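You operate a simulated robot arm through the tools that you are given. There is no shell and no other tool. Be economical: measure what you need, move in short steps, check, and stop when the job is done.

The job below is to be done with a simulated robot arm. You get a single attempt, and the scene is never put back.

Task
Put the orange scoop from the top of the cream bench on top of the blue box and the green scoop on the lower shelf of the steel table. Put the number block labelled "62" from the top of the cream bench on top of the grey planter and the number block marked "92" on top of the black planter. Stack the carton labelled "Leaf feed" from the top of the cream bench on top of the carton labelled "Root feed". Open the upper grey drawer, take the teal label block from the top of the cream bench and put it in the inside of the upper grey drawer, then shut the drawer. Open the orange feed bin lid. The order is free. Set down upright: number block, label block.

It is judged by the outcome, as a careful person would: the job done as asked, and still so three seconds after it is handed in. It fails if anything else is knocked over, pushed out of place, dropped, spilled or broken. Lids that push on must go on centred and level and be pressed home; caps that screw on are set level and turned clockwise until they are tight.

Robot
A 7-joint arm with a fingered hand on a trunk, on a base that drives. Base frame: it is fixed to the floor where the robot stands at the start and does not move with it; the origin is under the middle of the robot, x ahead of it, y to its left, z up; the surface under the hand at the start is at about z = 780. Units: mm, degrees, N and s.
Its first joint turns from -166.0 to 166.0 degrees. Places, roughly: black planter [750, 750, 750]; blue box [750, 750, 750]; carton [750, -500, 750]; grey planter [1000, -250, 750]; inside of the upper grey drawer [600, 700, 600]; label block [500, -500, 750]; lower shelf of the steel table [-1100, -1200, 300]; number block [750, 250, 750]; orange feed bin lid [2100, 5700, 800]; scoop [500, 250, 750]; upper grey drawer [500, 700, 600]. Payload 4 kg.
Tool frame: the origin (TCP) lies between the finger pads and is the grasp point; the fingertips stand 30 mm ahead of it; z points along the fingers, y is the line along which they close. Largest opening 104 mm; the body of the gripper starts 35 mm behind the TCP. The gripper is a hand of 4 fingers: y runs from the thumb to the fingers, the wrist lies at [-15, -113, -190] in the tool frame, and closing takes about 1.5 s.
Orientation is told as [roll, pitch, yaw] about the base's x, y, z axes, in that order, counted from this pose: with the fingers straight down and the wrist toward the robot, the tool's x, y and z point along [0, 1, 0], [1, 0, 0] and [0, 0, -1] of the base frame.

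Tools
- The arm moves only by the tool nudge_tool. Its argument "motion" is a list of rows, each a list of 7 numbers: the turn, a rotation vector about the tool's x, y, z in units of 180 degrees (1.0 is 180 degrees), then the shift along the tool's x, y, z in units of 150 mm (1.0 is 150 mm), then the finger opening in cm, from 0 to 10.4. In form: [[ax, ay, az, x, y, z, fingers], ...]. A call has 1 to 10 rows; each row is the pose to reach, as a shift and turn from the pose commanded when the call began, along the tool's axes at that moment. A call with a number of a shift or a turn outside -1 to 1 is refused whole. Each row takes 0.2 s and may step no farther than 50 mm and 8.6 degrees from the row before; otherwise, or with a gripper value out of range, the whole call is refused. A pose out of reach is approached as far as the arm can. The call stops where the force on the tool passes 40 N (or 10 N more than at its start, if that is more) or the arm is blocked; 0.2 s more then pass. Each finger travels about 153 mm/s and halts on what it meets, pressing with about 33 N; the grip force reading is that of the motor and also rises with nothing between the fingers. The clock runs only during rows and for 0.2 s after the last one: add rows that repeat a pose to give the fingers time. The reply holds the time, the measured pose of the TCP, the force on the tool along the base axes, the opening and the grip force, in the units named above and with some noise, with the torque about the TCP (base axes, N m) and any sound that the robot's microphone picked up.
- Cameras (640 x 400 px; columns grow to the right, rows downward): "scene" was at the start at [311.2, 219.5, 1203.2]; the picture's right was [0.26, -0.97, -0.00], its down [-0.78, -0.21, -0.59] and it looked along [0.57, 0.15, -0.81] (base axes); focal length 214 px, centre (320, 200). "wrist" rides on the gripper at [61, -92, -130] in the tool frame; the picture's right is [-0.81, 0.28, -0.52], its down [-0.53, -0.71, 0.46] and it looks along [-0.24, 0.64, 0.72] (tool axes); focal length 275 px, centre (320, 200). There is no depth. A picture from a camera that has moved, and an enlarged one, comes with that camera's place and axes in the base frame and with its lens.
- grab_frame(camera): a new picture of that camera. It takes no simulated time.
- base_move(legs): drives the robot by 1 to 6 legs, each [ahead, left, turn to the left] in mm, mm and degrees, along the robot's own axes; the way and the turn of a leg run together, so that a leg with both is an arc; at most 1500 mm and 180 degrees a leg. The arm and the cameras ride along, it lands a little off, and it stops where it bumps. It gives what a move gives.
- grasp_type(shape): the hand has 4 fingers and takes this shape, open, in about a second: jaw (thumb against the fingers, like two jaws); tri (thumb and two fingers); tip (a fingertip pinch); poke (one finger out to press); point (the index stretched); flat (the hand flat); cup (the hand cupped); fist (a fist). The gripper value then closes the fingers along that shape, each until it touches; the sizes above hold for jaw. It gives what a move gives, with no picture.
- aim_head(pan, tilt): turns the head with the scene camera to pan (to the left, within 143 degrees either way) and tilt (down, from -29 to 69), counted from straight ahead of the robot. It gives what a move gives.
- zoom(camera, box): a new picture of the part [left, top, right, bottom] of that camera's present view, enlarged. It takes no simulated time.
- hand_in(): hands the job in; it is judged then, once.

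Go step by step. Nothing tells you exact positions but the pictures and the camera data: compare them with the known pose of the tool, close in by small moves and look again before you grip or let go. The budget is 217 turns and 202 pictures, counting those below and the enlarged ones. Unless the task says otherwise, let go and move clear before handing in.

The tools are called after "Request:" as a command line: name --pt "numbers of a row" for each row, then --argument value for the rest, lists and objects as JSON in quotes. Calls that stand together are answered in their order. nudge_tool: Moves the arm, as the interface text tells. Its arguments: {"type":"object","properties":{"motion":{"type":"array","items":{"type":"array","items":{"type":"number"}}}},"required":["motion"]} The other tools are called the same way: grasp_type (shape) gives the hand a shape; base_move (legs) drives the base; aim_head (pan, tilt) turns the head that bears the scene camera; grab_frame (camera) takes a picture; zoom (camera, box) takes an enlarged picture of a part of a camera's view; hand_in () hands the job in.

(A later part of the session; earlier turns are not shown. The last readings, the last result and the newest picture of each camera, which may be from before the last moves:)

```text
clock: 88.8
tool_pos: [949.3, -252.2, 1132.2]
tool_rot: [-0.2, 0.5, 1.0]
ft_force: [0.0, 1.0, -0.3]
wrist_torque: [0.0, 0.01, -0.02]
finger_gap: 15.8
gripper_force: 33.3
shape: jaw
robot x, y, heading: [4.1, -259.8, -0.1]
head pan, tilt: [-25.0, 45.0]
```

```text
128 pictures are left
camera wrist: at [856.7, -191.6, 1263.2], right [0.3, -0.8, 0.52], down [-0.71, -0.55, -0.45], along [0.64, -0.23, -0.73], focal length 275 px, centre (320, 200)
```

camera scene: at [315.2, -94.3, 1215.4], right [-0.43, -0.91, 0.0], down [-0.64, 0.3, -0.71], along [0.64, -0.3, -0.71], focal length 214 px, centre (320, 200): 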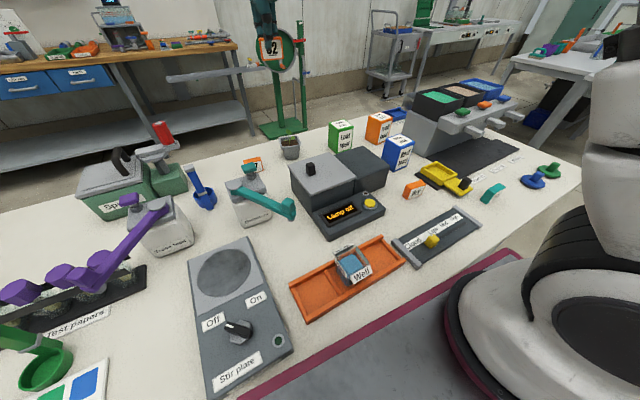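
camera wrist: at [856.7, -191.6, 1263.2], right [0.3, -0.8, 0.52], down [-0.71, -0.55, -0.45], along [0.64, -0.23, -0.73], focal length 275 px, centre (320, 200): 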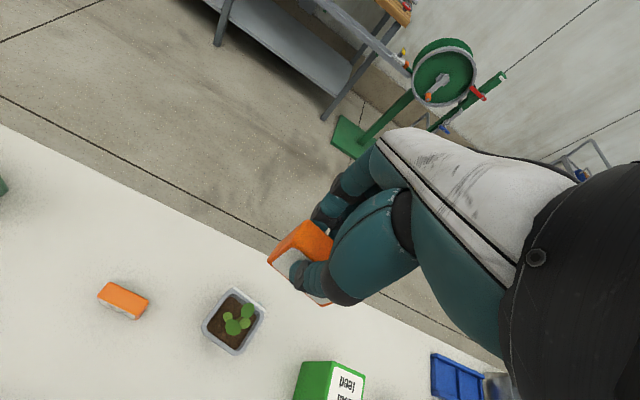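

Request:
zoom --camera "wrist" --box '[185, 270, 285, 370]'

Request:
zoom --camera "scene" --box '[240, 110, 340, 180]'

```text
4.00 times, centred on (235, 320) of wrist
camera zoom: at [856.7, -191.6, 1263.2], right [0.3, -0.8, 0.52], down [-0.71, -0.55, -0.45], along [0.64, -0.23, -0.73], focal length 1101 px, centre (660, -280)
```

zoom: 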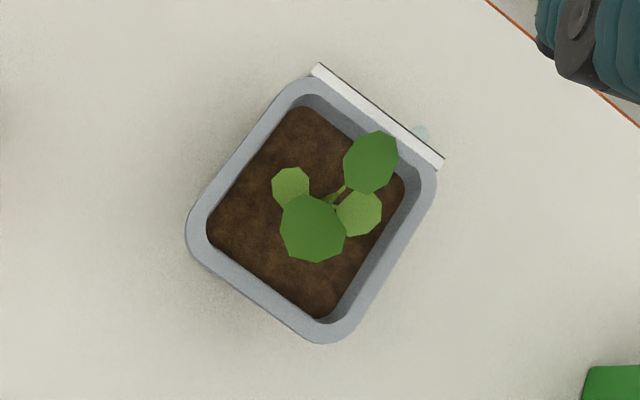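

```text
5.71 times, centred on (290, 145) of scene
camera zoom: at [315.2, -94.3, 1215.4], right [-0.43, -0.91, 0.0], down [-0.64, 0.3, -0.71], along [0.64, -0.3, -0.71], focal length 1226 px, centre (491, 514)
```

zoom: 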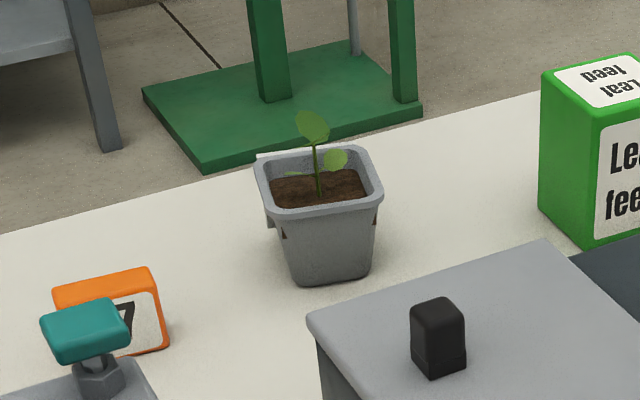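

Grey planter: centre ≈[949,-279], yaw ≈ −9.5°, same kind of rim. I'll use its front-right corner: block centre ≈[925,-296], hand yaw 35.5°.

Request:
nudge_tool --pt "0 0 -0.04 0 0 0 0" --pt "0 0 -0.08 0 0 0 0" --pt "0 0 -0.12 0 0 0 0" --pt "0 0 -0.16 0 0 0 0" --pt "0 0 -0.192 0 0 0 0" --pt "0 0 -0.192 0 0 0 0"

Request:
nudge_tool --pt "0 0 0 -0.129 -0.301 0 0" --pt "0 0 0 -0.129 -0.301 0.3 0" --pt "0 0 0 -0.129 -0.301 0.6 0" --pt "0 0 0 -0.129 -0.301 0.9 0" --pt "0 0 0 -0.129 -0.301 1 0" --pt "0 0 0 -0.129 -0.301 1 0"

Request:
zoom --camera "scene" --box '[240, 90, 340, 170]'

Request:
zoom --camera "wrist" --box '[200, 190, 340, 320]'

```text
clock: 90.2
tool_pos: [949.7, -252.6, 1132.2]
tool_rot: [0.1, 0.6, 35.7]
ft_force: [0.0, -0.3, 0.3]
wrist_torque: [-0.01, 0.01, -0.02]
finger_gap: 15.9
gripper_force: 32.8
shape: jaw
robot x, y, heading: [0.7, -256.8, -0.1]
head pan, tilt: [-25.0, 45.0]
```

```text
clock: 91.6
tool_pos: [922.5, -295.3, 982.5]
tool_rot: [0.0, 0.5, 35.8]
ft_force: [0.1, -0.1, -0.7]
wrist_torque: [0.03, 0.03, 0.0]
finger_gap: 16.4
gripper_force: 32.5
shape: jaw
robot x, y, heading: [-0.7, -260.0, -0.2]
head pan, tilt: [-25.0, 45.0]
```

```text
5.00 times, centred on (290, 130) of scene
camera zoom: at [315.2, -94.4, 1215.4], right [-0.43, -0.9, 0.0], down [-0.64, 0.3, -0.71], along [0.64, -0.3, -0.71], focal length 1072 px, centre (470, 550)
```

zoom: 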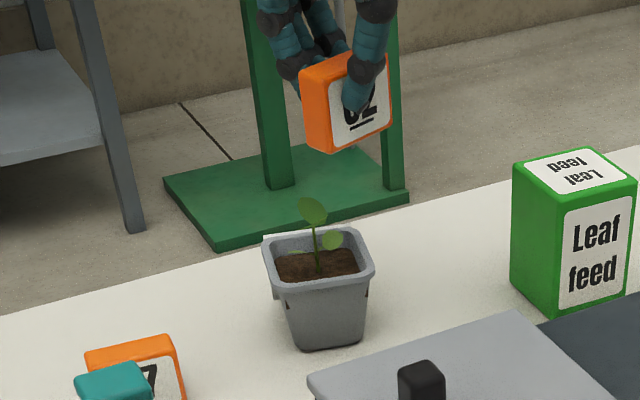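

```text
3.08 times, centred on (270, 255) of wrist
camera zoom: at [812.8, -297.6, 1113.5], right [0.7, -0.5, 0.51], down [-0.27, -0.85, -0.45], along [0.66, 0.17, -0.73], focal length 847 px, centre (474, 31)
```

zoom: 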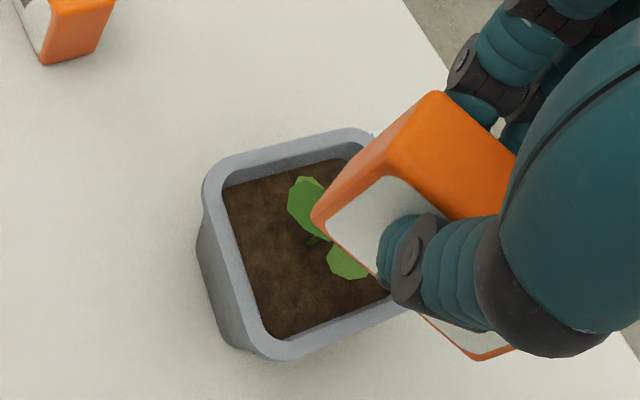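

Corner confirmed at [914,-305]. Descend toward the rim.

Request:
nudge_tool --pt "0 0 0 0.01 0.015 0.15 0" --pt "0 0 0 0.01 0.015 0.3 0" --pt "0 0 0 0.01 0.015 0.4 0" --pt "0 0 0 0.01 0.015 0.48 0" --pt "0 0 0 0.01 0.015 0.55 0" --pt "0 0 0 0.01 0.015 0.55 0"

Request:
zoom --camera "scene" --box '[264, 110, 334, 160]'

Request:
zoom --camera "wrist" --box '[200, 190, 340, 320]'

```text
clock: 93.0
tool_pos: [922.9, -291.8, 898.6]
tool_rot: [0.2, 0.6, 35.6]
ft_force: [0.3, 0.2, -0.9]
wrist_torque: [0.01, -0.01, -0.03]
finger_gap: 16.3
gripper_force: 33.0
shape: jaw
robot x, y, heading: [-2.4, -257.5, -0.2]
head pan, tilt: [-25.0, 45.0]
```

```text
8.00 times, centred on (299, 135) of scene
camera zoom: at [315.2, -94.4, 1215.4], right [-0.43, -0.9, 0.0], down [-0.64, 0.3, -0.71], along [0.64, -0.3, -0.71], focal length 1716 px, centre (488, 720)
```

zoom: 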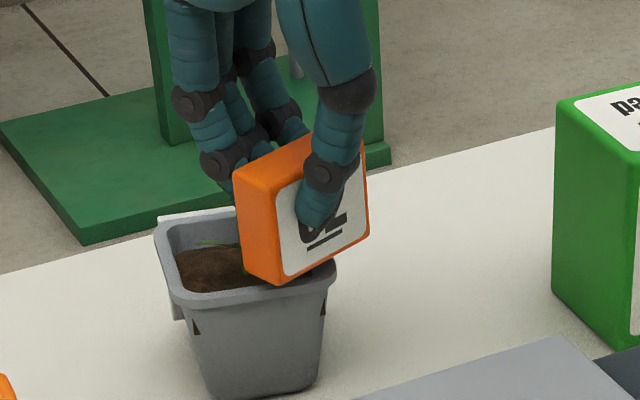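

```text
3.08 times, centred on (270, 255) of wrist
camera zoom: at [813.0, -295.6, 1030.6], right [0.7, -0.5, 0.51], down [-0.27, -0.85, -0.45], along [0.66, 0.17, -0.73], focal length 847 px, centre (474, 31)
```

zoom: 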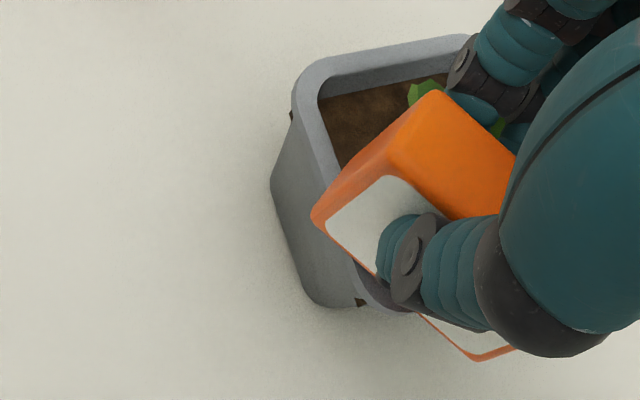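

Positioned well. Lower to contact and release narrowly.

Request:
nudge_tool --pt "0 0 0 0.015 0.013 0.02 0" --pt "0 0 0 0.015 0.013 0.04 0" --pt "0 0 0 0.015 0.013 0.055 0" --pt "0 0 0 0.015 0.013 0.065 0" --pt "0 0 0 0.015 0.013 0.07 0"

Request:
zoom --camera "scene" --box '[264, 110, 334, 160]'

```text
clock: 94.2
tool_pos: [923.1, -290.4, 891.7]
tool_rot: [0.0, 0.4, 35.6]
ft_force: [-0.4, 0.0, 21.0]
wrist_torque: [-0.02, 0.02, 0.02]
finger_gap: 16.9
gripper_force: 32.8
shape: jaw
robot x, y, heading: [3.3, -255.2, -0.1]
head pan, tilt: [-25.0, 45.0]
```

```text
8.00 times, centred on (299, 135) of scene
camera zoom: at [314.4, -94.4, 1215.6], right [-0.43, -0.9, 0.0], down [-0.64, 0.3, -0.71], along [0.64, -0.3, -0.71], focal length 1716 px, centre (488, 720)
```

zoom: 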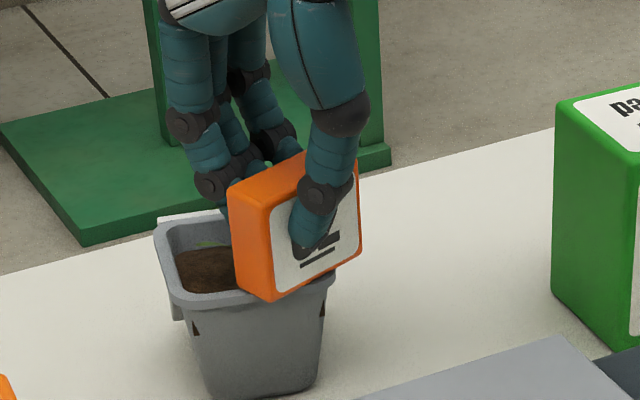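

Request:
nudge_tool --pt "0 0 0 0 0 -0.005 1.6" --pt "0 0 0 0 0 -0.005 1.9" --pt "0 0 0 0 0 -0.005 2.2" --pt "0 0 0 0 0 -0.005 2.6" --pt "0 0 0 0 0 -0.005 2.6"

Request:
zoom --camera "scene" --box '[264, 110, 334, 160]'

```text
clock: 95.4
tool_pos: [924.1, -289.7, 892.1]
tool_rot: [0.2, 0.6, 35.7]
ft_force: [0.1, -0.2, -0.1]
wrist_torque: [-0.02, -0.01, -0.03]
finger_gap: 25.7
gripper_force: 0.1
shape: jaw
robot x, y, heading: [-0.6, -261.0, 0.0]
head pan, tilt: [-25.0, 45.0]
```

```text
8.00 times, centred on (299, 135) of scene
camera zoom: at [315.2, -94.4, 1215.4], right [-0.43, -0.9, 0.0], down [-0.64, 0.3, -0.71], along [0.64, -0.3, -0.71], focal length 1716 px, centre (488, 720)
```

zoom: 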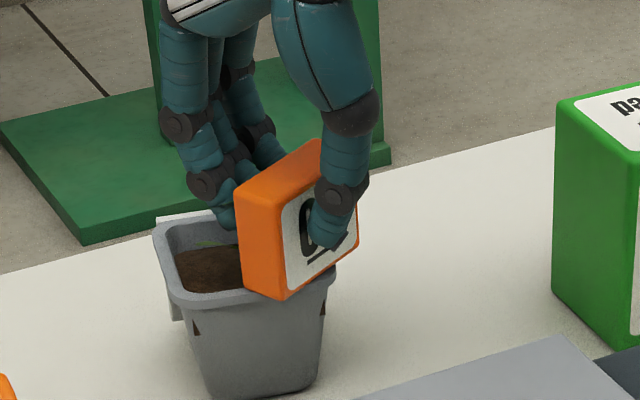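

Standing. Withdraw straight up and check.

Request:
nudge_tool --pt "0 0 0 0 0 -0.04 2.8" --pt "0 0 0 0 0 -0.1 2.8" --pt "0 0 0 0 0 -0.2 3" --pt "0 0 0 0 0 -0.3 3.5" --pt "0 0 0 0 0 -0.5 4" --pt "0 0 0 0 0 -0.8 6" --pt "0 0 0 0 0 -1 8"

Request:
zoom --camera "scene" --box '[240, 90, 440, 190]'

```text
clock: 97.0
tool_pos: [924.2, -290.5, 1041.7]
tool_rot: [0.1, 0.7, 35.7]
ft_force: [-0.1, -0.7, 0.6]
wrist_torque: [0.01, 0.01, 0.03]
finger_gap: 79.7
gripper_force: 0.0
shape: jaw
robot x, y, heading: [3.3, -258.3, -0.2]
head pan, tilt: [-25.0, 45.0]
```

```text
3.20 times, centred on (340, 140) of scene
camera zoom: at [315.4, -94.5, 1215.4], right [-0.43, -0.9, 0.0], down [-0.64, 0.3, -0.71], along [0.64, -0.3, -0.71], focal length 686 px, centre (256, 392)
```

zoom: 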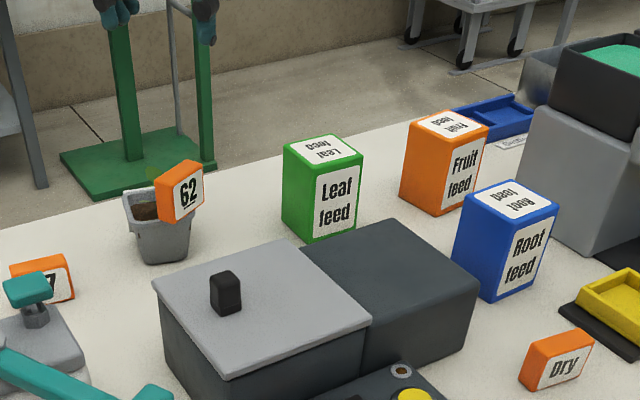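

Both number blocks stand on their planters. Now the cartons: zoom in on Leaf feed and Root feed.

Request:
zoom --camera "scene" --box '[320, 115, 420, 190]'

```text
5.33 times, centred on (370, 152) of scene
camera zoom: at [315.4, -94.5, 1215.4], right [-0.43, -0.9, 0.0], down [-0.64, 0.3, -0.71], along [0.64, -0.3, -0.71], focal length 1144 px, centre (53, 453)
```

zoom: 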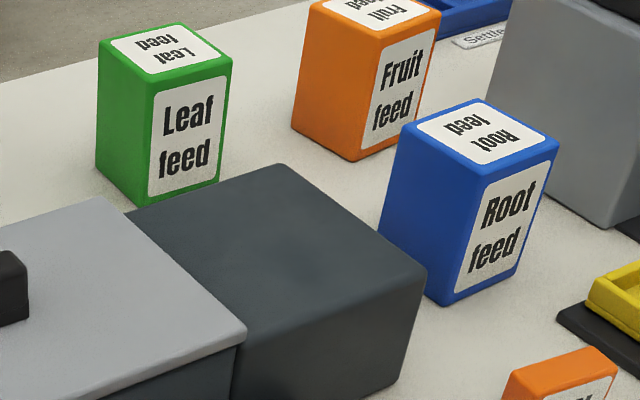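

Request:
nudge_tool --pt "0 0 0.04 0 0 -0.2 10.4" --pt "0 0 0.08 0 0 -0.4 10.4" --pt "0 0 0.12 0 0 -0.6 10.4" --pt "0 0 0.154 0 0 -0.6 10.4"

Request:
base_move --legs '[[0, -190, 0]]'

Request:
grab_frame --camera "wrist"

```text
clock: 98.0
tool_pos: [926.5, -290.3, 1130.9]
tool_rot: [-0.1, 0.5, 7.8]
ft_force: [-0.7, -1.0, 0.8]
wrist_torque: [0.04, 0.0, 0.03]
finger_gap: 103.9
gripper_force: 0.0
shape: jaw
robot x, y, heading: [1.2, -259.0, -0.5]
head pan, tilt: [-25.0, 45.0]
```

```text
clock: 99.6
tool_pos: [925.0, -484.1, 1130.9]
tool_rot: [-0.2, 0.6, 7.7]
ft_force: [-0.8, -0.5, -0.3]
wrist_torque: [0.01, -0.01, 0.02]
finger_gap: 103.9
gripper_force: 0.0
shape: jaw
robot x, y, heading: [1.1, -448.8, -0.3]
head pan, tilt: [-25.0, 45.0]
```

```text
117 pictures are left
camera wrist: at [825.9, -434.1, 1261.5], right [0.39, -0.76, 0.52], down [-0.64, -0.63, -0.45], along [0.66, -0.16, -0.73], focal length 275 px, centre (320, 200)
```

wrist: 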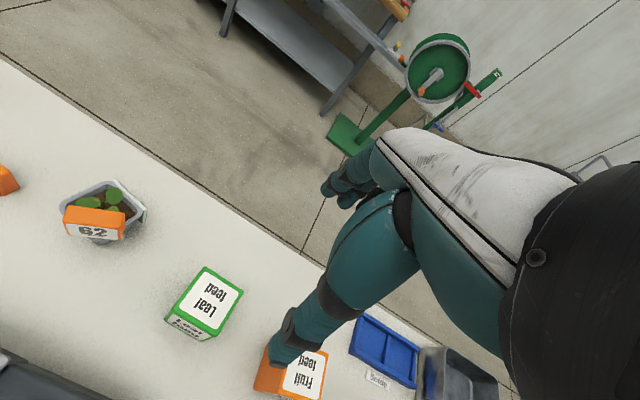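

Request:
zoom --camera "wrist" --box '[150, 250, 250, 350]'

```text
4.00 times, centred on (200, 300) of wrist
camera zoom: at [825.9, -434.1, 1261.5], right [0.39, -0.76, 0.52], down [-0.64, -0.63, -0.45], along [0.66, -0.16, -0.73], focal length 1101 px, centre (800, -200)
```

zoom: 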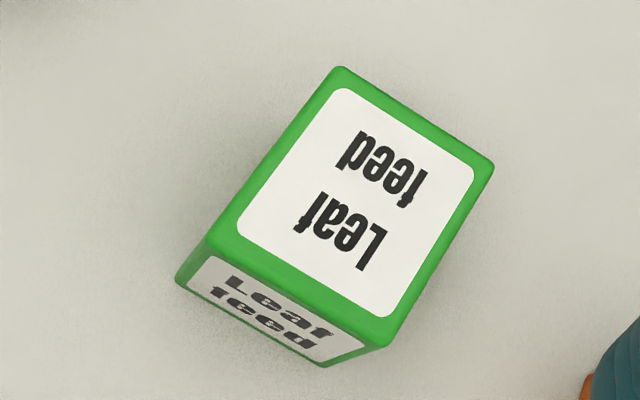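

Leaf feed top centre ≈[927,-466], 64 mm square. Descend over it.

Request:
nudge_tool --pt "0 0 0.015 0.116 0.036 0.2 10.4" --pt "0 0 0.015 0.116 0.036 0.5 10.4" --pt "0 0 0.015 0.116 0.036 0.8 10.4" --pt "0 0 0.015 0.116 0.036 1 10.4" --pt "0 0 0.015 0.116 0.036 1 10.4"

Request:
nudge_tool --pt "0 0 0 0 0 0.3 10.4" --pt "0 0 0 0 0 0.46 10.4" --pt "0 0 0 0 0 0.46 10.4"

Request:
grab_frame --camera "wrist"

Request:
zoom --camera "scene" --box '[240, 80, 380, 200]'

```text
clock: 100.8
tool_pos: [926.3, -466.3, 979.1]
tool_rot: [-0.2, 0.6, 5.1]
ft_force: [-0.2, -0.5, 0.4]
wrist_torque: [-0.01, -0.01, 0.01]
finger_gap: 104.0
gripper_force: 0.0
shape: jaw
robot x, y, heading: [-2.7, -449.9, -0.3]
head pan, tilt: [-25.0, 45.0]
```

```text
clock: 101.6
tool_pos: [925.4, -464.7, 910.9]
tool_rot: [-0.3, 0.6, 5.0]
ft_force: [0.8, 0.3, 0.3]
wrist_torque: [0.03, 0.02, -0.01]
finger_gap: 103.9
gripper_force: 0.0
shape: jaw
robot x, y, heading: [-0.4, -447.4, -0.5]
head pan, tilt: [-25.0, 45.0]
```

```text
115 pictures are left
camera wrist: at [828.4, -410.9, 1042.4], right [0.35, -0.78, 0.52], down [-0.67, -0.59, -0.45], along [0.66, -0.19, -0.73], focal length 275 px, centre (320, 200)
```

wrist: 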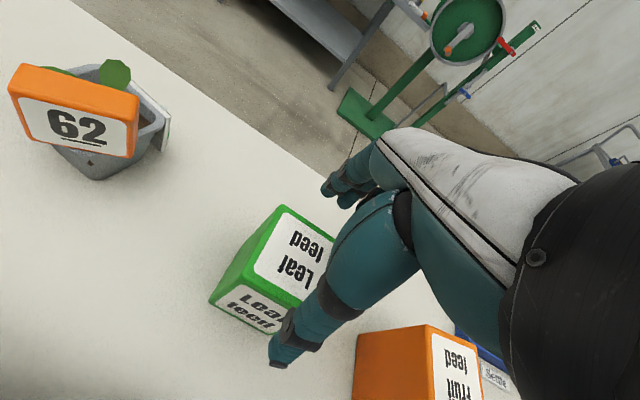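

```text
3.33 times, centred on (310, 140) of scene
camera zoom: at [314.8, -285.7, 1215.4], right [-0.43, -0.9, 0.0], down [-0.64, 0.3, -0.71], along [0.64, -0.3, -0.71], focal length 715 px, centre (353, 400)
```

zoom: 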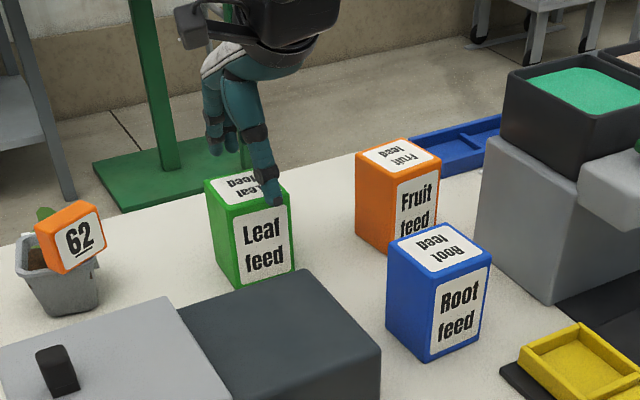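

Request:
nudge_tool --pt "0 0 0 0 0.03 0.15 10.4" --pt "0 0 0 0 0.03 0.3 10.4" --pt "0 0 0 0 0.03 0.41 10.4" --pt "0 0 0 0 0.03 0.41 8" --pt "0 0 0 0 0.03 0.41 5" --pt "0 0 0 0 0.03 0.41 3" --pt "0 0 0 0 0.03 0.41 2" --pt "0 0 0 0 0.03 0.41 2"

Request:
zoom --camera "scene" --box '[240, 80, 380, 200]'

```text
clock: 103.4
tool_pos: [929.1, -465.5, 851.3]
tool_rot: [-0.2, 0.5, 5.0]
ft_force: [0.2, -0.4, 0.4]
wrist_torque: [-0.03, 0.03, 0.01]
finger_gap: 58.6
gripper_force: 33.0
shape: jaw
robot x, y, heading: [-0.1, -450.2, -0.2]
head pan, tilt: [-25.0, 45.0]
```

```text
3.33 times, centred on (310, 140) of scene
camera zoom: at [314.9, -285.7, 1215.4], right [-0.43, -0.9, 0.0], down [-0.64, 0.3, -0.71], along [0.64, -0.3, -0.71], focal length 715 px, centre (353, 400)
```

zoom: 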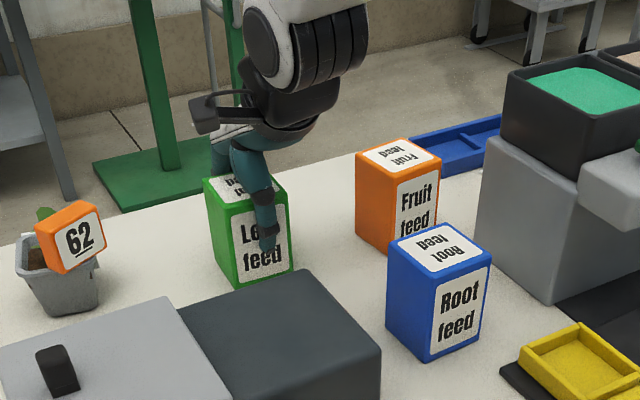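

Gripped (58.6 mm). Lift and move over Root feed (≈[764,-583]).

Request:
nudge_tool --pt "0 0 0 0 0 -0.15 2" --pt "0 0 0 0 0 -0.4 2" --pt "0 0 0 0 0 -0.7 2" --pt "0 0 0 0 0 -1 2"

Request:
nudge_tool --pt "0 0 -0.005 -0.13 -0.23 0 2" --pt "0 0 -0.01 -0.26 -0.46 0 2" --pt "0 0 -0.015 -0.39 -0.69 0 2" --pt "0 0 -0.02 -0.55 -0.92 0 2" --pt "0 0 -0.02 -0.66 -1 0 2" --pt "0 0 -0.02 -0.66 -1 0 2"

Request:
grab_frame --camera "wrist"

Request:
zoom --camera "scene" --box '[260, 80, 400, 200]'

```text
clock: 104.4
tool_pos: [929.2, -465.5, 1000.1]
tool_rot: [-0.2, 0.8, 5.0]
ft_force: [1.0, -0.3, -3.6]
wrist_torque: [-0.03, 0.0, 0.02]
finger_gap: 58.6
gripper_force: 32.9
shape: jaw
robot x, y, heading: [-0.5, -451.2, -0.5]
head pan, tilt: [-25.0, 45.0]
```

```text
clock: 105.8
tool_pos: [791.1, -577.2, 1001.7]
tool_rot: [-0.2, 0.6, 8.7]
ft_force: [0.3, 0.6, -3.6]
wrist_torque: [-0.04, -0.02, 0.02]
finger_gap: 58.5
gripper_force: 33.4
shape: jaw
robot x, y, heading: [1.1, -451.3, -0.7]
head pan, tilt: [-25.0, 45.0]
```

```text
112 pictures are left
camera wrist: at [691.0, -529.3, 1132.1], right [0.4, -0.76, 0.52], down [-0.63, -0.64, -0.45], along [0.67, -0.15, -0.73], focal length 275 px, centre (320, 200)
```

wrist: 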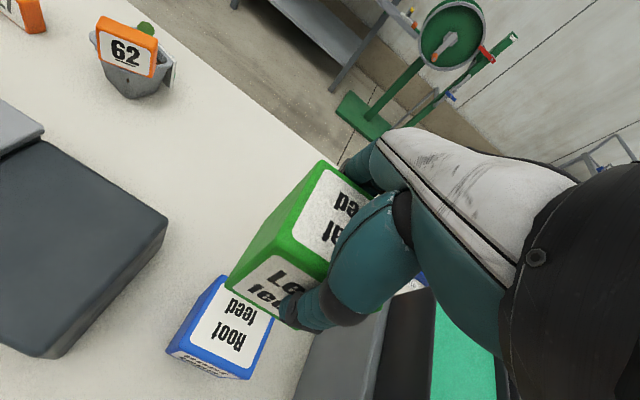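

```text
3.33 times, centred on (330, 140) of scene
camera zoom: at [314.9, -285.7, 1215.4], right [-0.43, -0.9, 0.0], down [-0.64, 0.3, -0.71], along [0.64, -0.3, -0.71], focal length 715 px, centre (287, 400)
```

zoom: 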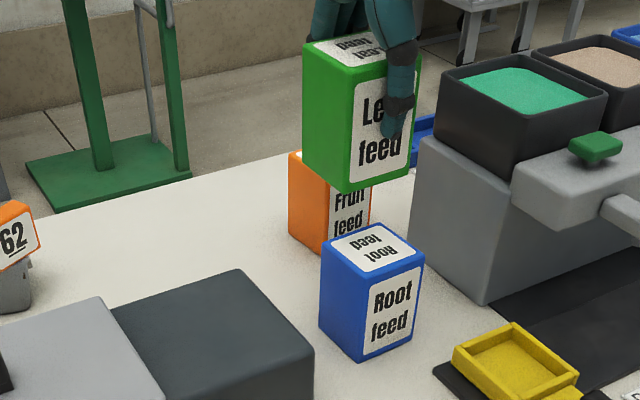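

Request:
nudge_tool --pt "0 0 0 0.004 -0.2 0 2" --pt "0 0 0 0.004 -0.2 0.15 2" --pt "0 0 0 0.004 -0.2 0.3 2" --pt "0 0 0 0.004 -0.2 0.37 2" --pt "0 0 0 0.004 -0.2 0.37 2"

Request:
zoom --camera "scene" --box '[290, 90, 390, 190]'

Request:
grab_frame --camera "wrist"

```text
clock: 107.0
tool_pos: [760.1, -583.1, 946.4]
tool_rot: [0.0, 0.6, 8.6]
ft_force: [0.6, -0.8, -3.0]
wrist_torque: [0.0, 0.0, 0.0]
finger_gap: 58.3
gripper_force: 33.0
shape: jaw
robot x, y, heading: [-3.3, -449.0, -0.3]
head pan, tilt: [-25.0, 45.0]
```

```text
4.00 times, centred on (340, 140) of scene
camera zoom: at [314.9, -285.7, 1215.4], right [-0.43, -0.9, 0.0], down [-0.64, 0.3, -0.71], along [0.64, -0.3, -0.71], focal length 858 px, centre (240, 440)
```

zoom: 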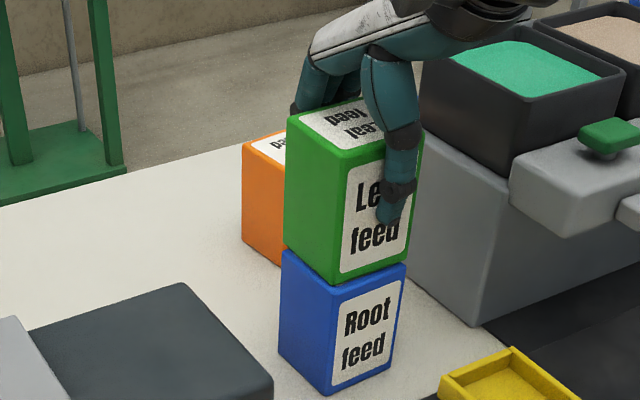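

```text
109 pictures are left
camera wrist: at [661.1, -535.1, 1077.1], right [0.4, -0.76, 0.52], down [-0.63, -0.64, -0.45], along [0.67, -0.15, -0.73], focal length 275 px, centre (320, 200)
```

wrist: 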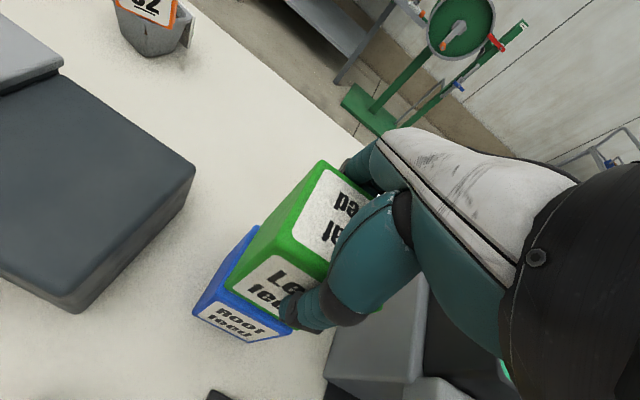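

Leaf feed sits slightly too far back/right relative to Root feed; shift [-7,+6] and lower to contact.

Request:
nudge_tool --pt "0 0 0 0.047 -0.04 0 2" --pt "0 0 0 0.047 -0.04 0 2"

Request:
zoom --camera "wrist" --box '[180, 150, 380, 350]'

Request:
zoom --camera "scene" --box '[315, 120, 375, 190]'

```text
clock: 107.6
tool_pos: [754.6, -576.6, 947.3]
tool_rot: [-0.2, 0.7, 8.6]
ft_force: [0.6, -0.4, -3.0]
wrist_torque: [-0.03, -0.01, -0.01]
finger_gap: 58.2
gripper_force: 32.6
shape: jaw
robot x, y, heading: [1.1, -450.4, -0.3]
head pan, tilt: [-25.0, 45.0]
```

```text
2.00 times, centred on (280, 250) of wrist
camera zoom: at [654.4, -529.0, 1077.6], right [0.4, -0.76, 0.52], down [-0.63, -0.64, -0.45], along [0.67, -0.15, -0.73], focal length 551 px, centre (400, 100)
```

zoom: 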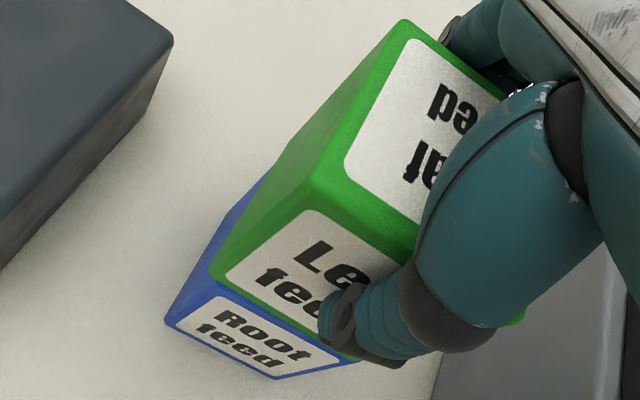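

```text
5.71 times, centred on (345, 155) of scene
camera zoom: at [314.9, -285.7, 1215.4], right [-0.43, -0.9, 0.0], down [-0.64, 0.3, -0.71], along [0.64, -0.3, -0.71], focal length 1226 px, centre (177, 457)
```

zoom: 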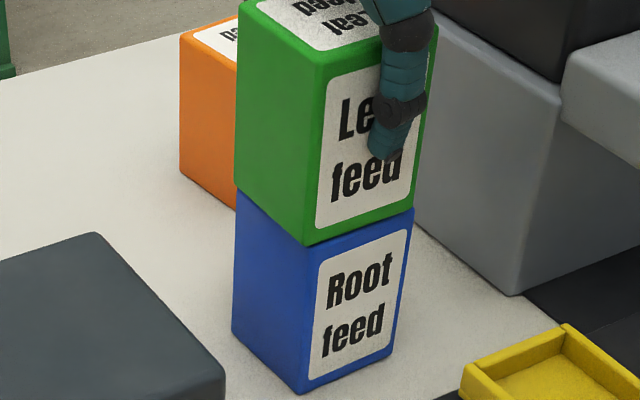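

Well aligned. Lower to contact and release.

Request:
nudge_tool --pt "0 0 0 0 0 0.025 2" --pt "0 0 0 0 0 0.04 2" --pt "0 0 0 0 0 0.05 2" --pt "0 0 0 0 0 0.06 2" --pt "0 0 0 0 0 0.067 2"

```text
clock: 108.4
tool_pos: [757.0, -576.8, 943.7]
tool_rot: [-0.4, -0.1, 8.6]
ft_force: [-5.9, -0.2, 23.0]
wrist_torque: [-0.07, 0.43, 0.03]
finger_gap: 58.0
gripper_force: 33.5
shape: jaw
robot x, y, heading: [-2.4, -446.7, -0.4]
head pan, tilt: [-25.0, 45.0]
stopped in row 4: the force on the tool passed its limit at 42 N (the readings are from after the stop); the commanded pose is now the measured one
```

Request:
nudge_tool --pt "0 0 0 0 0 -0.01 5.6" --pt "0 0 0 0 0 -0.01 6" --pt "0 0 0 0 0 -0.01 6.5" --pt "0 0 0 0 0 -0.01 7.5" --pt "0 0 0 0 0 -0.01 9" --pt "0 0 0 0 0 -0.01 10.4"

Request:
nudge_tool --pt "0 0 0 0 0 -0.1 10.4" --pt "0 0 0 0 0 -0.4 10.4" --pt "0 0 0 0 0 -0.7 10.4" --pt "0 0 0 0 0 -1 10.4"

Request:
grab_frame --camera "scene"

```text
clock: 109.8
tool_pos: [755.7, -575.5, 943.4]
tool_rot: [-0.3, 0.3, 8.6]
ft_force: [-0.2, -0.7, 0.1]
wrist_torque: [0.0, -0.01, 0.02]
finger_gap: 103.8
gripper_force: 0.3
shape: jaw
robot x, y, heading: [-4.3, -448.2, -0.5]
head pan, tilt: [-25.0, 45.0]
```

```text
clock: 110.8
tool_pos: [756.1, -575.5, 1089.7]
tool_rot: [-0.4, 0.2, 8.7]
ft_force: [0.6, 0.1, -0.3]
wrist_torque: [0.02, 0.01, 0.01]
finger_gap: 103.9
gripper_force: 0.1
shape: jaw
robot x, y, heading: [-1.9, -447.5, -0.3]
head pan, tilt: [-25.0, 45.0]
```

```text
106 pictures are left
camera scene: at [314.9, -286.0, 1215.4], right [-0.43, -0.9, 0.0], down [-0.64, 0.3, -0.71], along [0.64, -0.3, -0.71], focal length 214 px, centre (320, 200)
```

scene: 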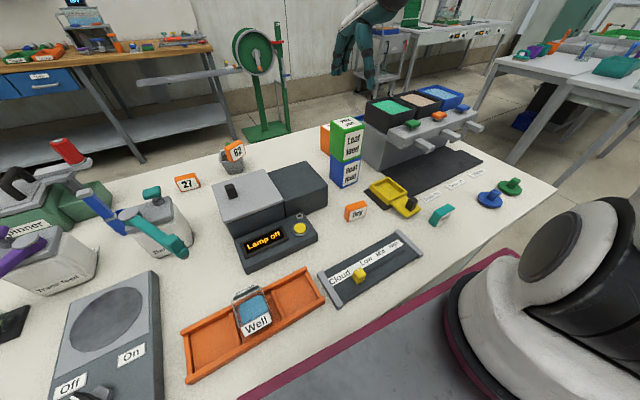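

Carton stack is stable. Next, the drawer. First I check the space behind the robot.

Request:
nudge_tool --pt "0 0 0.02 0 -0.2 0 10.4" --pt "0 0 0.048 0 -0.4 0 10.4"

Request:
aim_head --pan 142 --tilt 30

Request:
grab_frame --camera "scene"

Request:
aim_head --pan -142 --tilt 40

Request:
grab_frame --camera "scene"

```text
clock: 111.4
tool_pos: [698.5, -582.3, 1092.8]
tool_rot: [-0.3, 0.1, -0.1]
ft_force: [-0.1, -0.1, -0.3]
wrist_torque: [0.03, 0.0, 0.0]
finger_gap: 104.0
gripper_force: 0.1
shape: jaw
robot x, y, heading: [-0.4, -450.2, -0.3]
head pan, tilt: [-25.0, 45.0]
```

```text
clock: 114.0
tool_pos: [698.5, -583.6, 1092.9]
tool_rot: [-0.3, 0.2, -0.1]
ft_force: [0.1, 0.0, 0.6]
wrist_torque: [-0.03, 0.0, -0.01]
finger_gap: 104.0
gripper_force: 0.1
shape: jaw
robot x, y, heading: [2.2, -446.2, -0.3]
head pan, tilt: [142.0, 30.0]
```

```text
105 pictures are left
camera scene: at [170.5, -194.5, 1238.1], right [0.62, 0.78, 0.0], down [0.39, -0.31, -0.87], along [-0.68, 0.54, -0.5], focal length 214 px, centre (320, 200)
```

scene: 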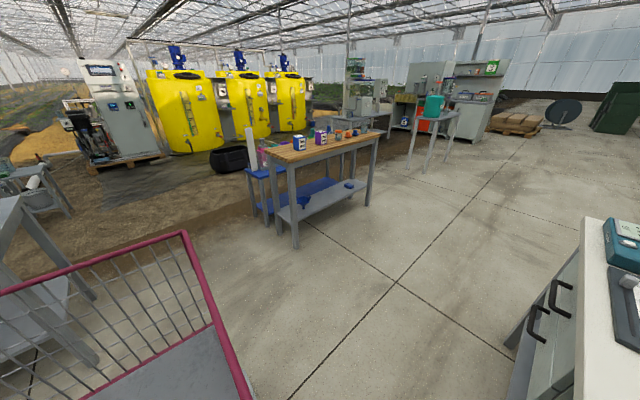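

```text
clock: 117.8
tool_pos: [698.2, -582.8, 1092.5]
tool_rot: [-0.3, 0.0, 0.1]
ft_force: [-0.3, -0.1, 1.1]
wrist_torque: [0.02, -0.01, 0.03]
finger_gap: 103.8
gripper_force: 0.1
shape: jaw
robot x, y, heading: [-1.4, -447.9, -0.4]
head pan, tilt: [-142.0, 40.0]
```

```text
104 pictures are left
camera scene: at [173.9, -302.6, 1222.7], right [-0.61, 0.79, 0.0], down [0.51, 0.39, -0.77], along [-0.61, -0.47, -0.64], focal length 214 px, centre (320, 200)
```

scene: 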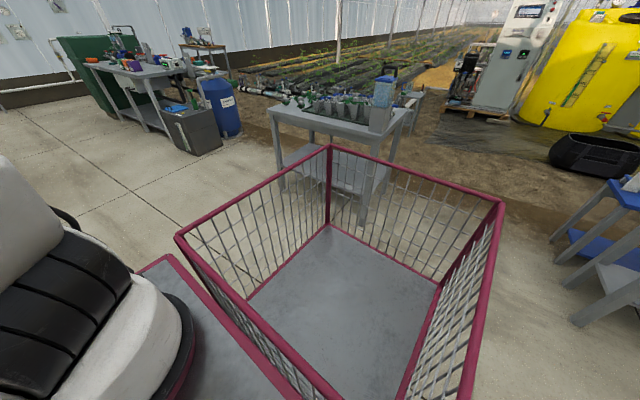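

The aisle is free: the robot's basket reaches ~380 mm behind. I'll stand at about [-450,100], diagonal to the drawer, and look at it.

Request:
base_move --legs '[[-450, 0, 0.4], [0, 548, 0]]'

Request:
aim_head --pan 30 --tilt 40

Request:
grab_frame --camera "scene"

```text
clock: 123.3
tool_pos: [245.7, -30.4, 1093.4]
tool_rot: [-0.3, 0.1, 0.2]
ft_force: [0.5, -0.5, 0.0]
wrist_torque: [-0.01, 0.02, 0.0]
finger_gap: 103.6
gripper_force: 0.1
shape: jaw
robot x, y, heading: [-454.9, 100.5, 0.0]
head pan, tilt: [-142.0, 40.0]
```

```text
clock: 125.9
tool_pos: [245.2, -29.5, 1092.7]
tool_rot: [-0.4, 0.1, 0.2]
ft_force: [0.5, 0.0, -0.4]
wrist_torque: [-0.03, -0.01, -0.01]
finger_gap: 103.6
gripper_force: 0.0
shape: jaw
robot x, y, heading: [-450.8, 96.1, 0.1]
head pan, tilt: [30.0, 40.0]
```

```text
103 pictures are left
camera scene: at [-138.4, 341.5, 1222.7], right [0.5, -0.87, 0.0], down [-0.56, -0.32, -0.77], along [0.66, 0.38, -0.64], focal length 214 px, centre (320, 200)
```

scene: 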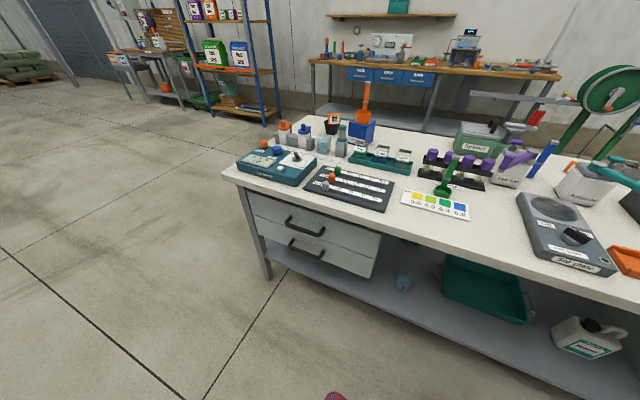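

Request:
zoom --camera "scene" --box '[230, 170, 390, 290]'

```text
3.33 times, centred on (310, 230) of scene
camera zoom: at [-138.4, 341.5, 1222.7], right [0.5, -0.87, 0.0], down [-0.56, -0.32, -0.77], along [0.66, 0.38, -0.64], focal length 715 px, centre (353, 100)
```

zoom: 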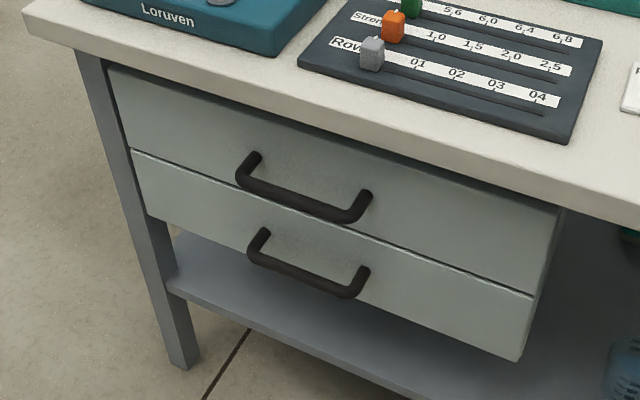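

Upper handle bar is at about [282,656,637] (y 590–730). I'll swing the hand over in front of it, then pitch it forward.

Request:
nudge_tool --pt "0 0 0 0.33 -0.1 0 6" --pt "0 0 0 0.66 -0.2 0 6" --pt "0 0 0 1 -0.3 0 6"

Request:
nudge_tool --pt "0 0 0 0.33 -0.1 0 6" --pt "0 0 0 0.66 -0.2 0 6" --pt "0 0 0 1 -0.3 0 6"

Request:
nudge_tool --pt "0 0 0 0.33 -0.1 0 6" --pt "0 0 0 0.66 -0.2 0 6" --pt "0 0 0 1 -0.3 0 6"

Request:
nudge_tool --pt "0 0 0 0.33 0 0 6" --pt "0 0 0 0.66 0 0 6" --pt "0 0 0 1 0 0 6"

Request:
nudge_tool --pt "0 0 0 0.3 0 0 6" --pt "0 0 0 0.58 0 0 6" --pt "0 0 0 0.58 0 0 6"

Request:
nudge_tool --pt "-0.045 0 0 0 0 0 6" --pt "-0.09 0 0 0 0 0 6" --pt "-0.135 0 0 0 0 0 6" --pt "-0.18 0 0 0 0 0 6" --pt "-0.225 0 0 0 0 0 6" --pt "-0.27 0 0 0 0 0 6" --pt "-0.315 0 0 0 0 0 6" --pt "-0.36 0 0 0 0 0 6" --pt "-0.389 0 0 0 0 0 6"

```text
refused: row 1 steps farther than a row can; nothing moved
```

```text
refused: row 1 steps farther than a row can; nothing moved
```

```text
refused: row 1 steps farther than a row can; nothing moved
```

```text
refused: row 3 steps farther than a row can; nothing moved
```

```text
clock: 126.7
tool_pos: [245.3, 56.0, 1093.9]
tool_rot: [-0.4, 0.1, 0.2]
ft_force: [-1.0, -0.3, 0.5]
wrist_torque: [0.02, 0.03, 0.01]
finger_gap: 60.5
gripper_force: 0.0
shape: jaw
robot x, y, heading: [-450.8, 99.6, -0.1]
head pan, tilt: [30.0, 40.0]
```

```text
clock: 128.7
tool_pos: [336.5, 76.7, 1096.8]
tool_rot: [-0.9, -69.9, 1.1]
ft_force: [-0.2, 0.8, 0.2]
wrist_torque: [0.03, 0.05, 0.01]
finger_gap: 60.2
gripper_force: 0.1
shape: jaw
out of reach, approached as far as the arm can: row 4, 5, 6, 7, 8, 9
robot x, y, heading: [-452.9, 98.9, -0.2]
head pan, tilt: [30.0, 40.0]
```

The pitched hand needs ≥~790 mm reach, so I back the base a bit, then move over in stages.

Request:
base_move --legs '[[-110, 50, 0]]'

Request:
nudge_tool --pt "0 0 0 0.25 0 0.1 6" --pt "0 0 0 0.5 0 0.2 6" --pt "0 0 0 0.75 0 0.3 6" --pt "0 0 0 1 0 0.4 6"

```text
clock: 130.0
tool_pos: [225.9, 129.9, 1095.9]
tool_rot: [-1.0, -70.0, 1.3]
ft_force: [0.4, -0.8, 0.2]
wrist_torque: [0.01, 0.0, 0.0]
finger_gap: 60.0
gripper_force: 0.1
shape: jaw
robot x, y, heading: [-564.9, 150.8, 0.1]
head pan, tilt: [30.0, 40.0]
```

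```text
clock: 131.0
tool_pos: [283.2, 279.0, 1073.4]
tool_rot: [-1.1, -69.9, 1.3]
ft_force: [0.1, -0.9, 0.4]
wrist_torque: [0.0, 0.04, 0.0]
finger_gap: 60.1
gripper_force: 0.1
shape: jaw
robot x, y, heading: [-566.7, 149.6, 0.0]
head pan, tilt: [30.0, 40.0]
```

Request:
nudge_tool --pt "0 0 0 0.166 -0.2 -0.05 6" --pt "0 0 0 0.332 -0.4 -0.1 6" --pt "0 0 0 0.498 -0.6 -0.15 6" --pt "0 0 0 0.664 -0.8 -0.2 6" --pt "0 0 0 0.83 -1 -0.255 6"

Request:
nudge_tool --pt "0 0 0 0.166 -0.183 0.066 6" --pt "0 0 0 0.332 -0.366 0.133 6" --pt "0 0 0 0.498 -0.549 0.2 6" --pt "0 0 0 0.664 -0.732 0.266 6" --pt "0 0 0 0.83 -0.915 0.333 6"

Request:
nudge_tool --pt "0 0 0 0.166 -0.183 0.066 6" --pt "0 0 0 0.332 -0.366 0.133 6" --pt "0 0 0 0.498 -0.549 0.2 6" --pt "0 0 0 0.664 -0.732 0.266 6" --pt "0 0 0 0.845 -0.915 0.333 6" --pt "0 0 0 0.845 -0.915 0.333 6"

Request:
grab_frame --camera "scene"

Request:
grab_frame --camera "wrist"

```text
clock: 132.2
tool_pos: [193.6, 400.3, 946.2]
tool_rot: [-0.9, -69.9, 1.2]
ft_force: [-0.7, -0.7, 0.1]
wrist_torque: [0.03, 0.0, 0.02]
finger_gap: 60.3
gripper_force: 0.0
shape: jaw
robot x, y, heading: [-564.8, 150.7, 0.2]
head pan, tilt: [30.0, 40.0]
```

```text
clock: 133.4
tool_pos: [192.6, 526.3, 797.9]
tool_rot: [-0.9, -69.9, 1.2]
ft_force: [-0.4, 0.4, 1.2]
wrist_torque: [0.02, 0.0, 0.03]
finger_gap: 60.3
gripper_force: 0.0
shape: jaw
robot x, y, heading: [-564.9, 149.8, -0.1]
head pan, tilt: [30.0, 40.0]
```

```text
clock: 134.8
tool_pos: [190.1, 655.0, 651.6]
tool_rot: [-1.1, -69.9, 1.4]
ft_force: [0.1, 1.4, -0.2]
wrist_torque: [0.04, -0.02, 0.02]
finger_gap: 60.1
gripper_force: 0.1
shape: jaw
robot x, y, heading: [-563.0, 150.8, 0.0]
head pan, tilt: [30.0, 40.0]
```

```text
101 pictures are left
camera scene: at [-249.4, 393.1, 1222.7], right [0.5, -0.87, 0.0], down [-0.56, -0.32, -0.77], along [0.66, 0.38, -0.64], focal length 214 px, centre (320, 200)
```

scene: 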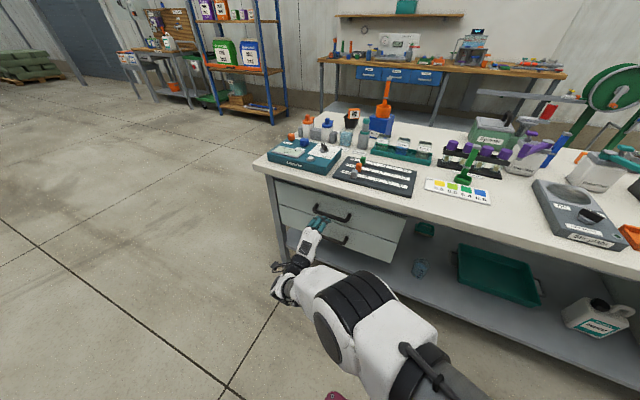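

```text
100 pictures are left
camera wrist: at [35.0, 714.8, 610.6], right [-0.39, -0.81, 0.44], down [0.19, -0.54, -0.82], along [0.9, -0.24, 0.36], focal length 275 px, centre (320, 200)
```

wrist: 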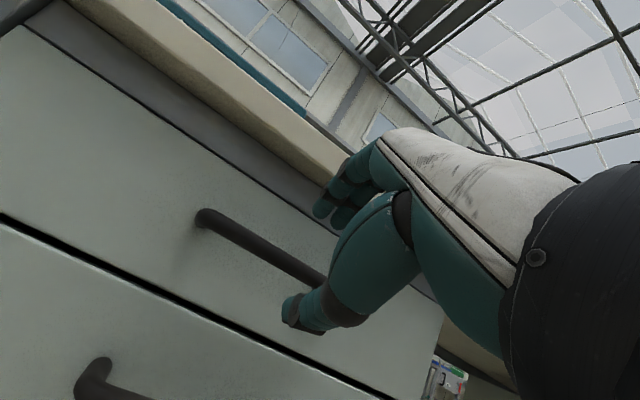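

Handle is between fingers and thumb. Advance to the bar.

Request:
nudge_tool --pt "0 0 0 0 0.04 0.15 6" --pt "0 0 0 0 0.08 0.3 6" --pt "0 0 0 0 0.11 0.4 6" --pt "0 0 0 0 0.133 0.48 6" --pt "0 0 0 0 0.133 0.48 6"

Request:
grab_frame --camera "wrist"

Request:
zoom --camera "scene" --box '[260, 170, 400, 290]'

```text
clock: 136.0
tool_pos: [270.6, 657.5, 666.3]
tool_rot: [2.4, -70.5, -2.0]
ft_force: [-0.2, 0.5, -0.8]
wrist_torque: [-0.03, 0.02, 0.0]
finger_gap: 60.3
gripper_force: 0.0
shape: jaw
robot x, y, heading: [-562.2, 144.8, 0.0]
head pan, tilt: [30.0, 40.0]
```

```text
99 pictures are left
camera wrist: at [116.6, 719.5, 623.7], right [-0.39, -0.82, 0.42], down [0.19, -0.52, -0.83], along [0.9, -0.25, 0.36], focal length 275 px, centre (320, 200)
```

wrist: 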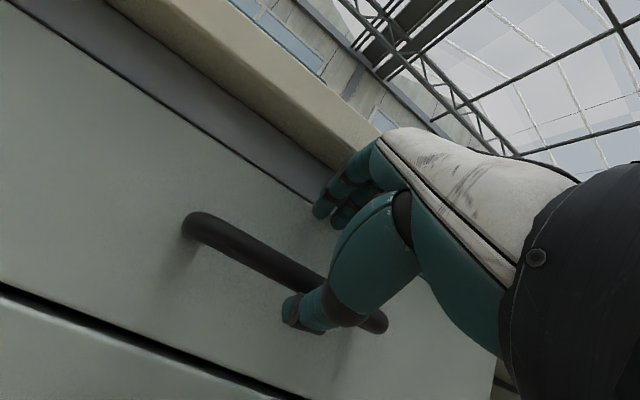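

```text
3.33 times, centred on (330, 230) of scene
camera zoom: at [-249.3, 393.9, 1222.4], right [0.5, -0.87, 0.0], down [-0.56, -0.32, -0.77], along [0.66, 0.38, -0.64], focal length 715 px, centre (287, 100)
```

zoom: 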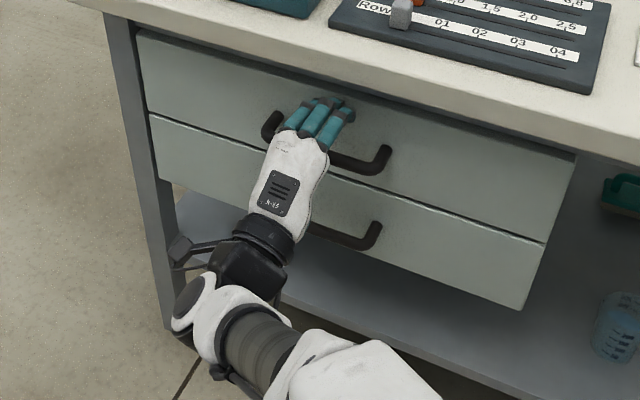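

The bar is nearer the thumb; lower ~18 mm, then close.

Request:
nudge_tool --pt "0 0 0 0 -0.06 0.02 6" --pt "0 0 0 0 -0.12 0.04 6" --pt "0 0 0 0 -0.12 0.04 6"

```text
clock: 137.0
tool_pos: [276.8, 655.3, 678.7]
tool_rot: [8.3, -71.1, -8.3]
ft_force: [-5.2, -1.8, -7.9]
wrist_torque: [-0.08, 0.31, -0.03]
finger_gap: 67.1
gripper_force: 0.1
shape: jaw
out of reach, approached as far as the arm can: row 1, 2, 3
robot x, y, heading: [-563.2, 150.0, -0.2]
head pan, tilt: [30.0, 40.0]
stopped in row 3: the arm was blocked; the commanded pose is now the measured one
```

That's out of reach; retract, move the base 70 mm closer and correct the orientation.

Request:
nudge_tool --pt "0 0 0 0 0.03 -0.15 6" --pt "0 0 0 0 0.03 -0.35 6" --pt "0 0 0 0 0.03 -0.55 6" --pt "0 0 0 0 0.03 -0.55 6"

Request:
base_move --legs '[[70, 0, 0]]'

```text
clock: 138.0
tool_pos: [201.3, 655.6, 708.9]
tool_rot: [8.2, -71.3, -8.2]
ft_force: [0.8, 0.1, 0.4]
wrist_torque: [0.0, 0.01, 0.01]
finger_gap: 60.0
gripper_force: 0.1
shape: jaw
robot x, y, heading: [-563.4, 148.1, -0.2]
head pan, tilt: [30.0, 40.0]
```

```text
clock: 139.1
tool_pos: [263.0, 659.0, 705.6]
tool_rot: [7.5, -71.2, -7.0]
ft_force: [-9.4, -4.4, -0.5]
wrist_torque: [0.17, -0.38, -0.26]
finger_gap: 59.0
gripper_force: 0.2
shape: jaw
robot x, y, heading: [-497.3, 152.2, 0.1]
head pan, tilt: [30.0, 40.0]
stopped in leg 1: the force on the tool passed its limit at 51 N (the readings are from after the stop); the commanded pose is now the measured one
```

The hand rode forward into the bench edge; pull it back and straighten.

Request:
nudge_tool --pt "0 0 0 0 -0.03 -0.15 6" --pt "0 0 0 0 -0.06 -0.35 6" --pt "0 0 0 0 -0.1 -0.5 6" --pt "0 0 0 0 -0.1 -0.5 6"

Request:
zoom --camera "scene" --box '[220, 110, 460, 290]'

```text
clock: 140.1
tool_pos: [186.9, 658.4, 715.0]
tool_rot: [7.8, -71.2, -7.3]
ft_force: [0.5, -0.5, 0.3]
wrist_torque: [0.06, 0.03, -0.01]
finger_gap: 60.3
gripper_force: 0.1
shape: jaw
robot x, y, heading: [-493.5, 147.3, 0.0]
head pan, tilt: [30.0, 40.0]
```

```text
2.22 times, centred on (340, 200) of scene
camera zoom: at [-180.4, 393.5, 1222.7], right [0.5, -0.87, 0.0], down [-0.56, -0.32, -0.77], along [0.66, 0.38, -0.64], focal length 477 px, centre (276, 200)
```

zoom: 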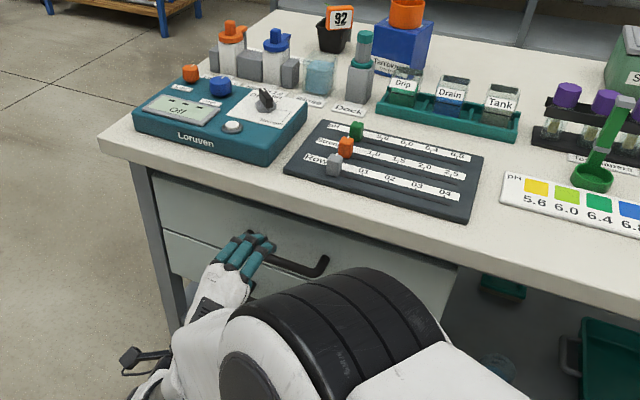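

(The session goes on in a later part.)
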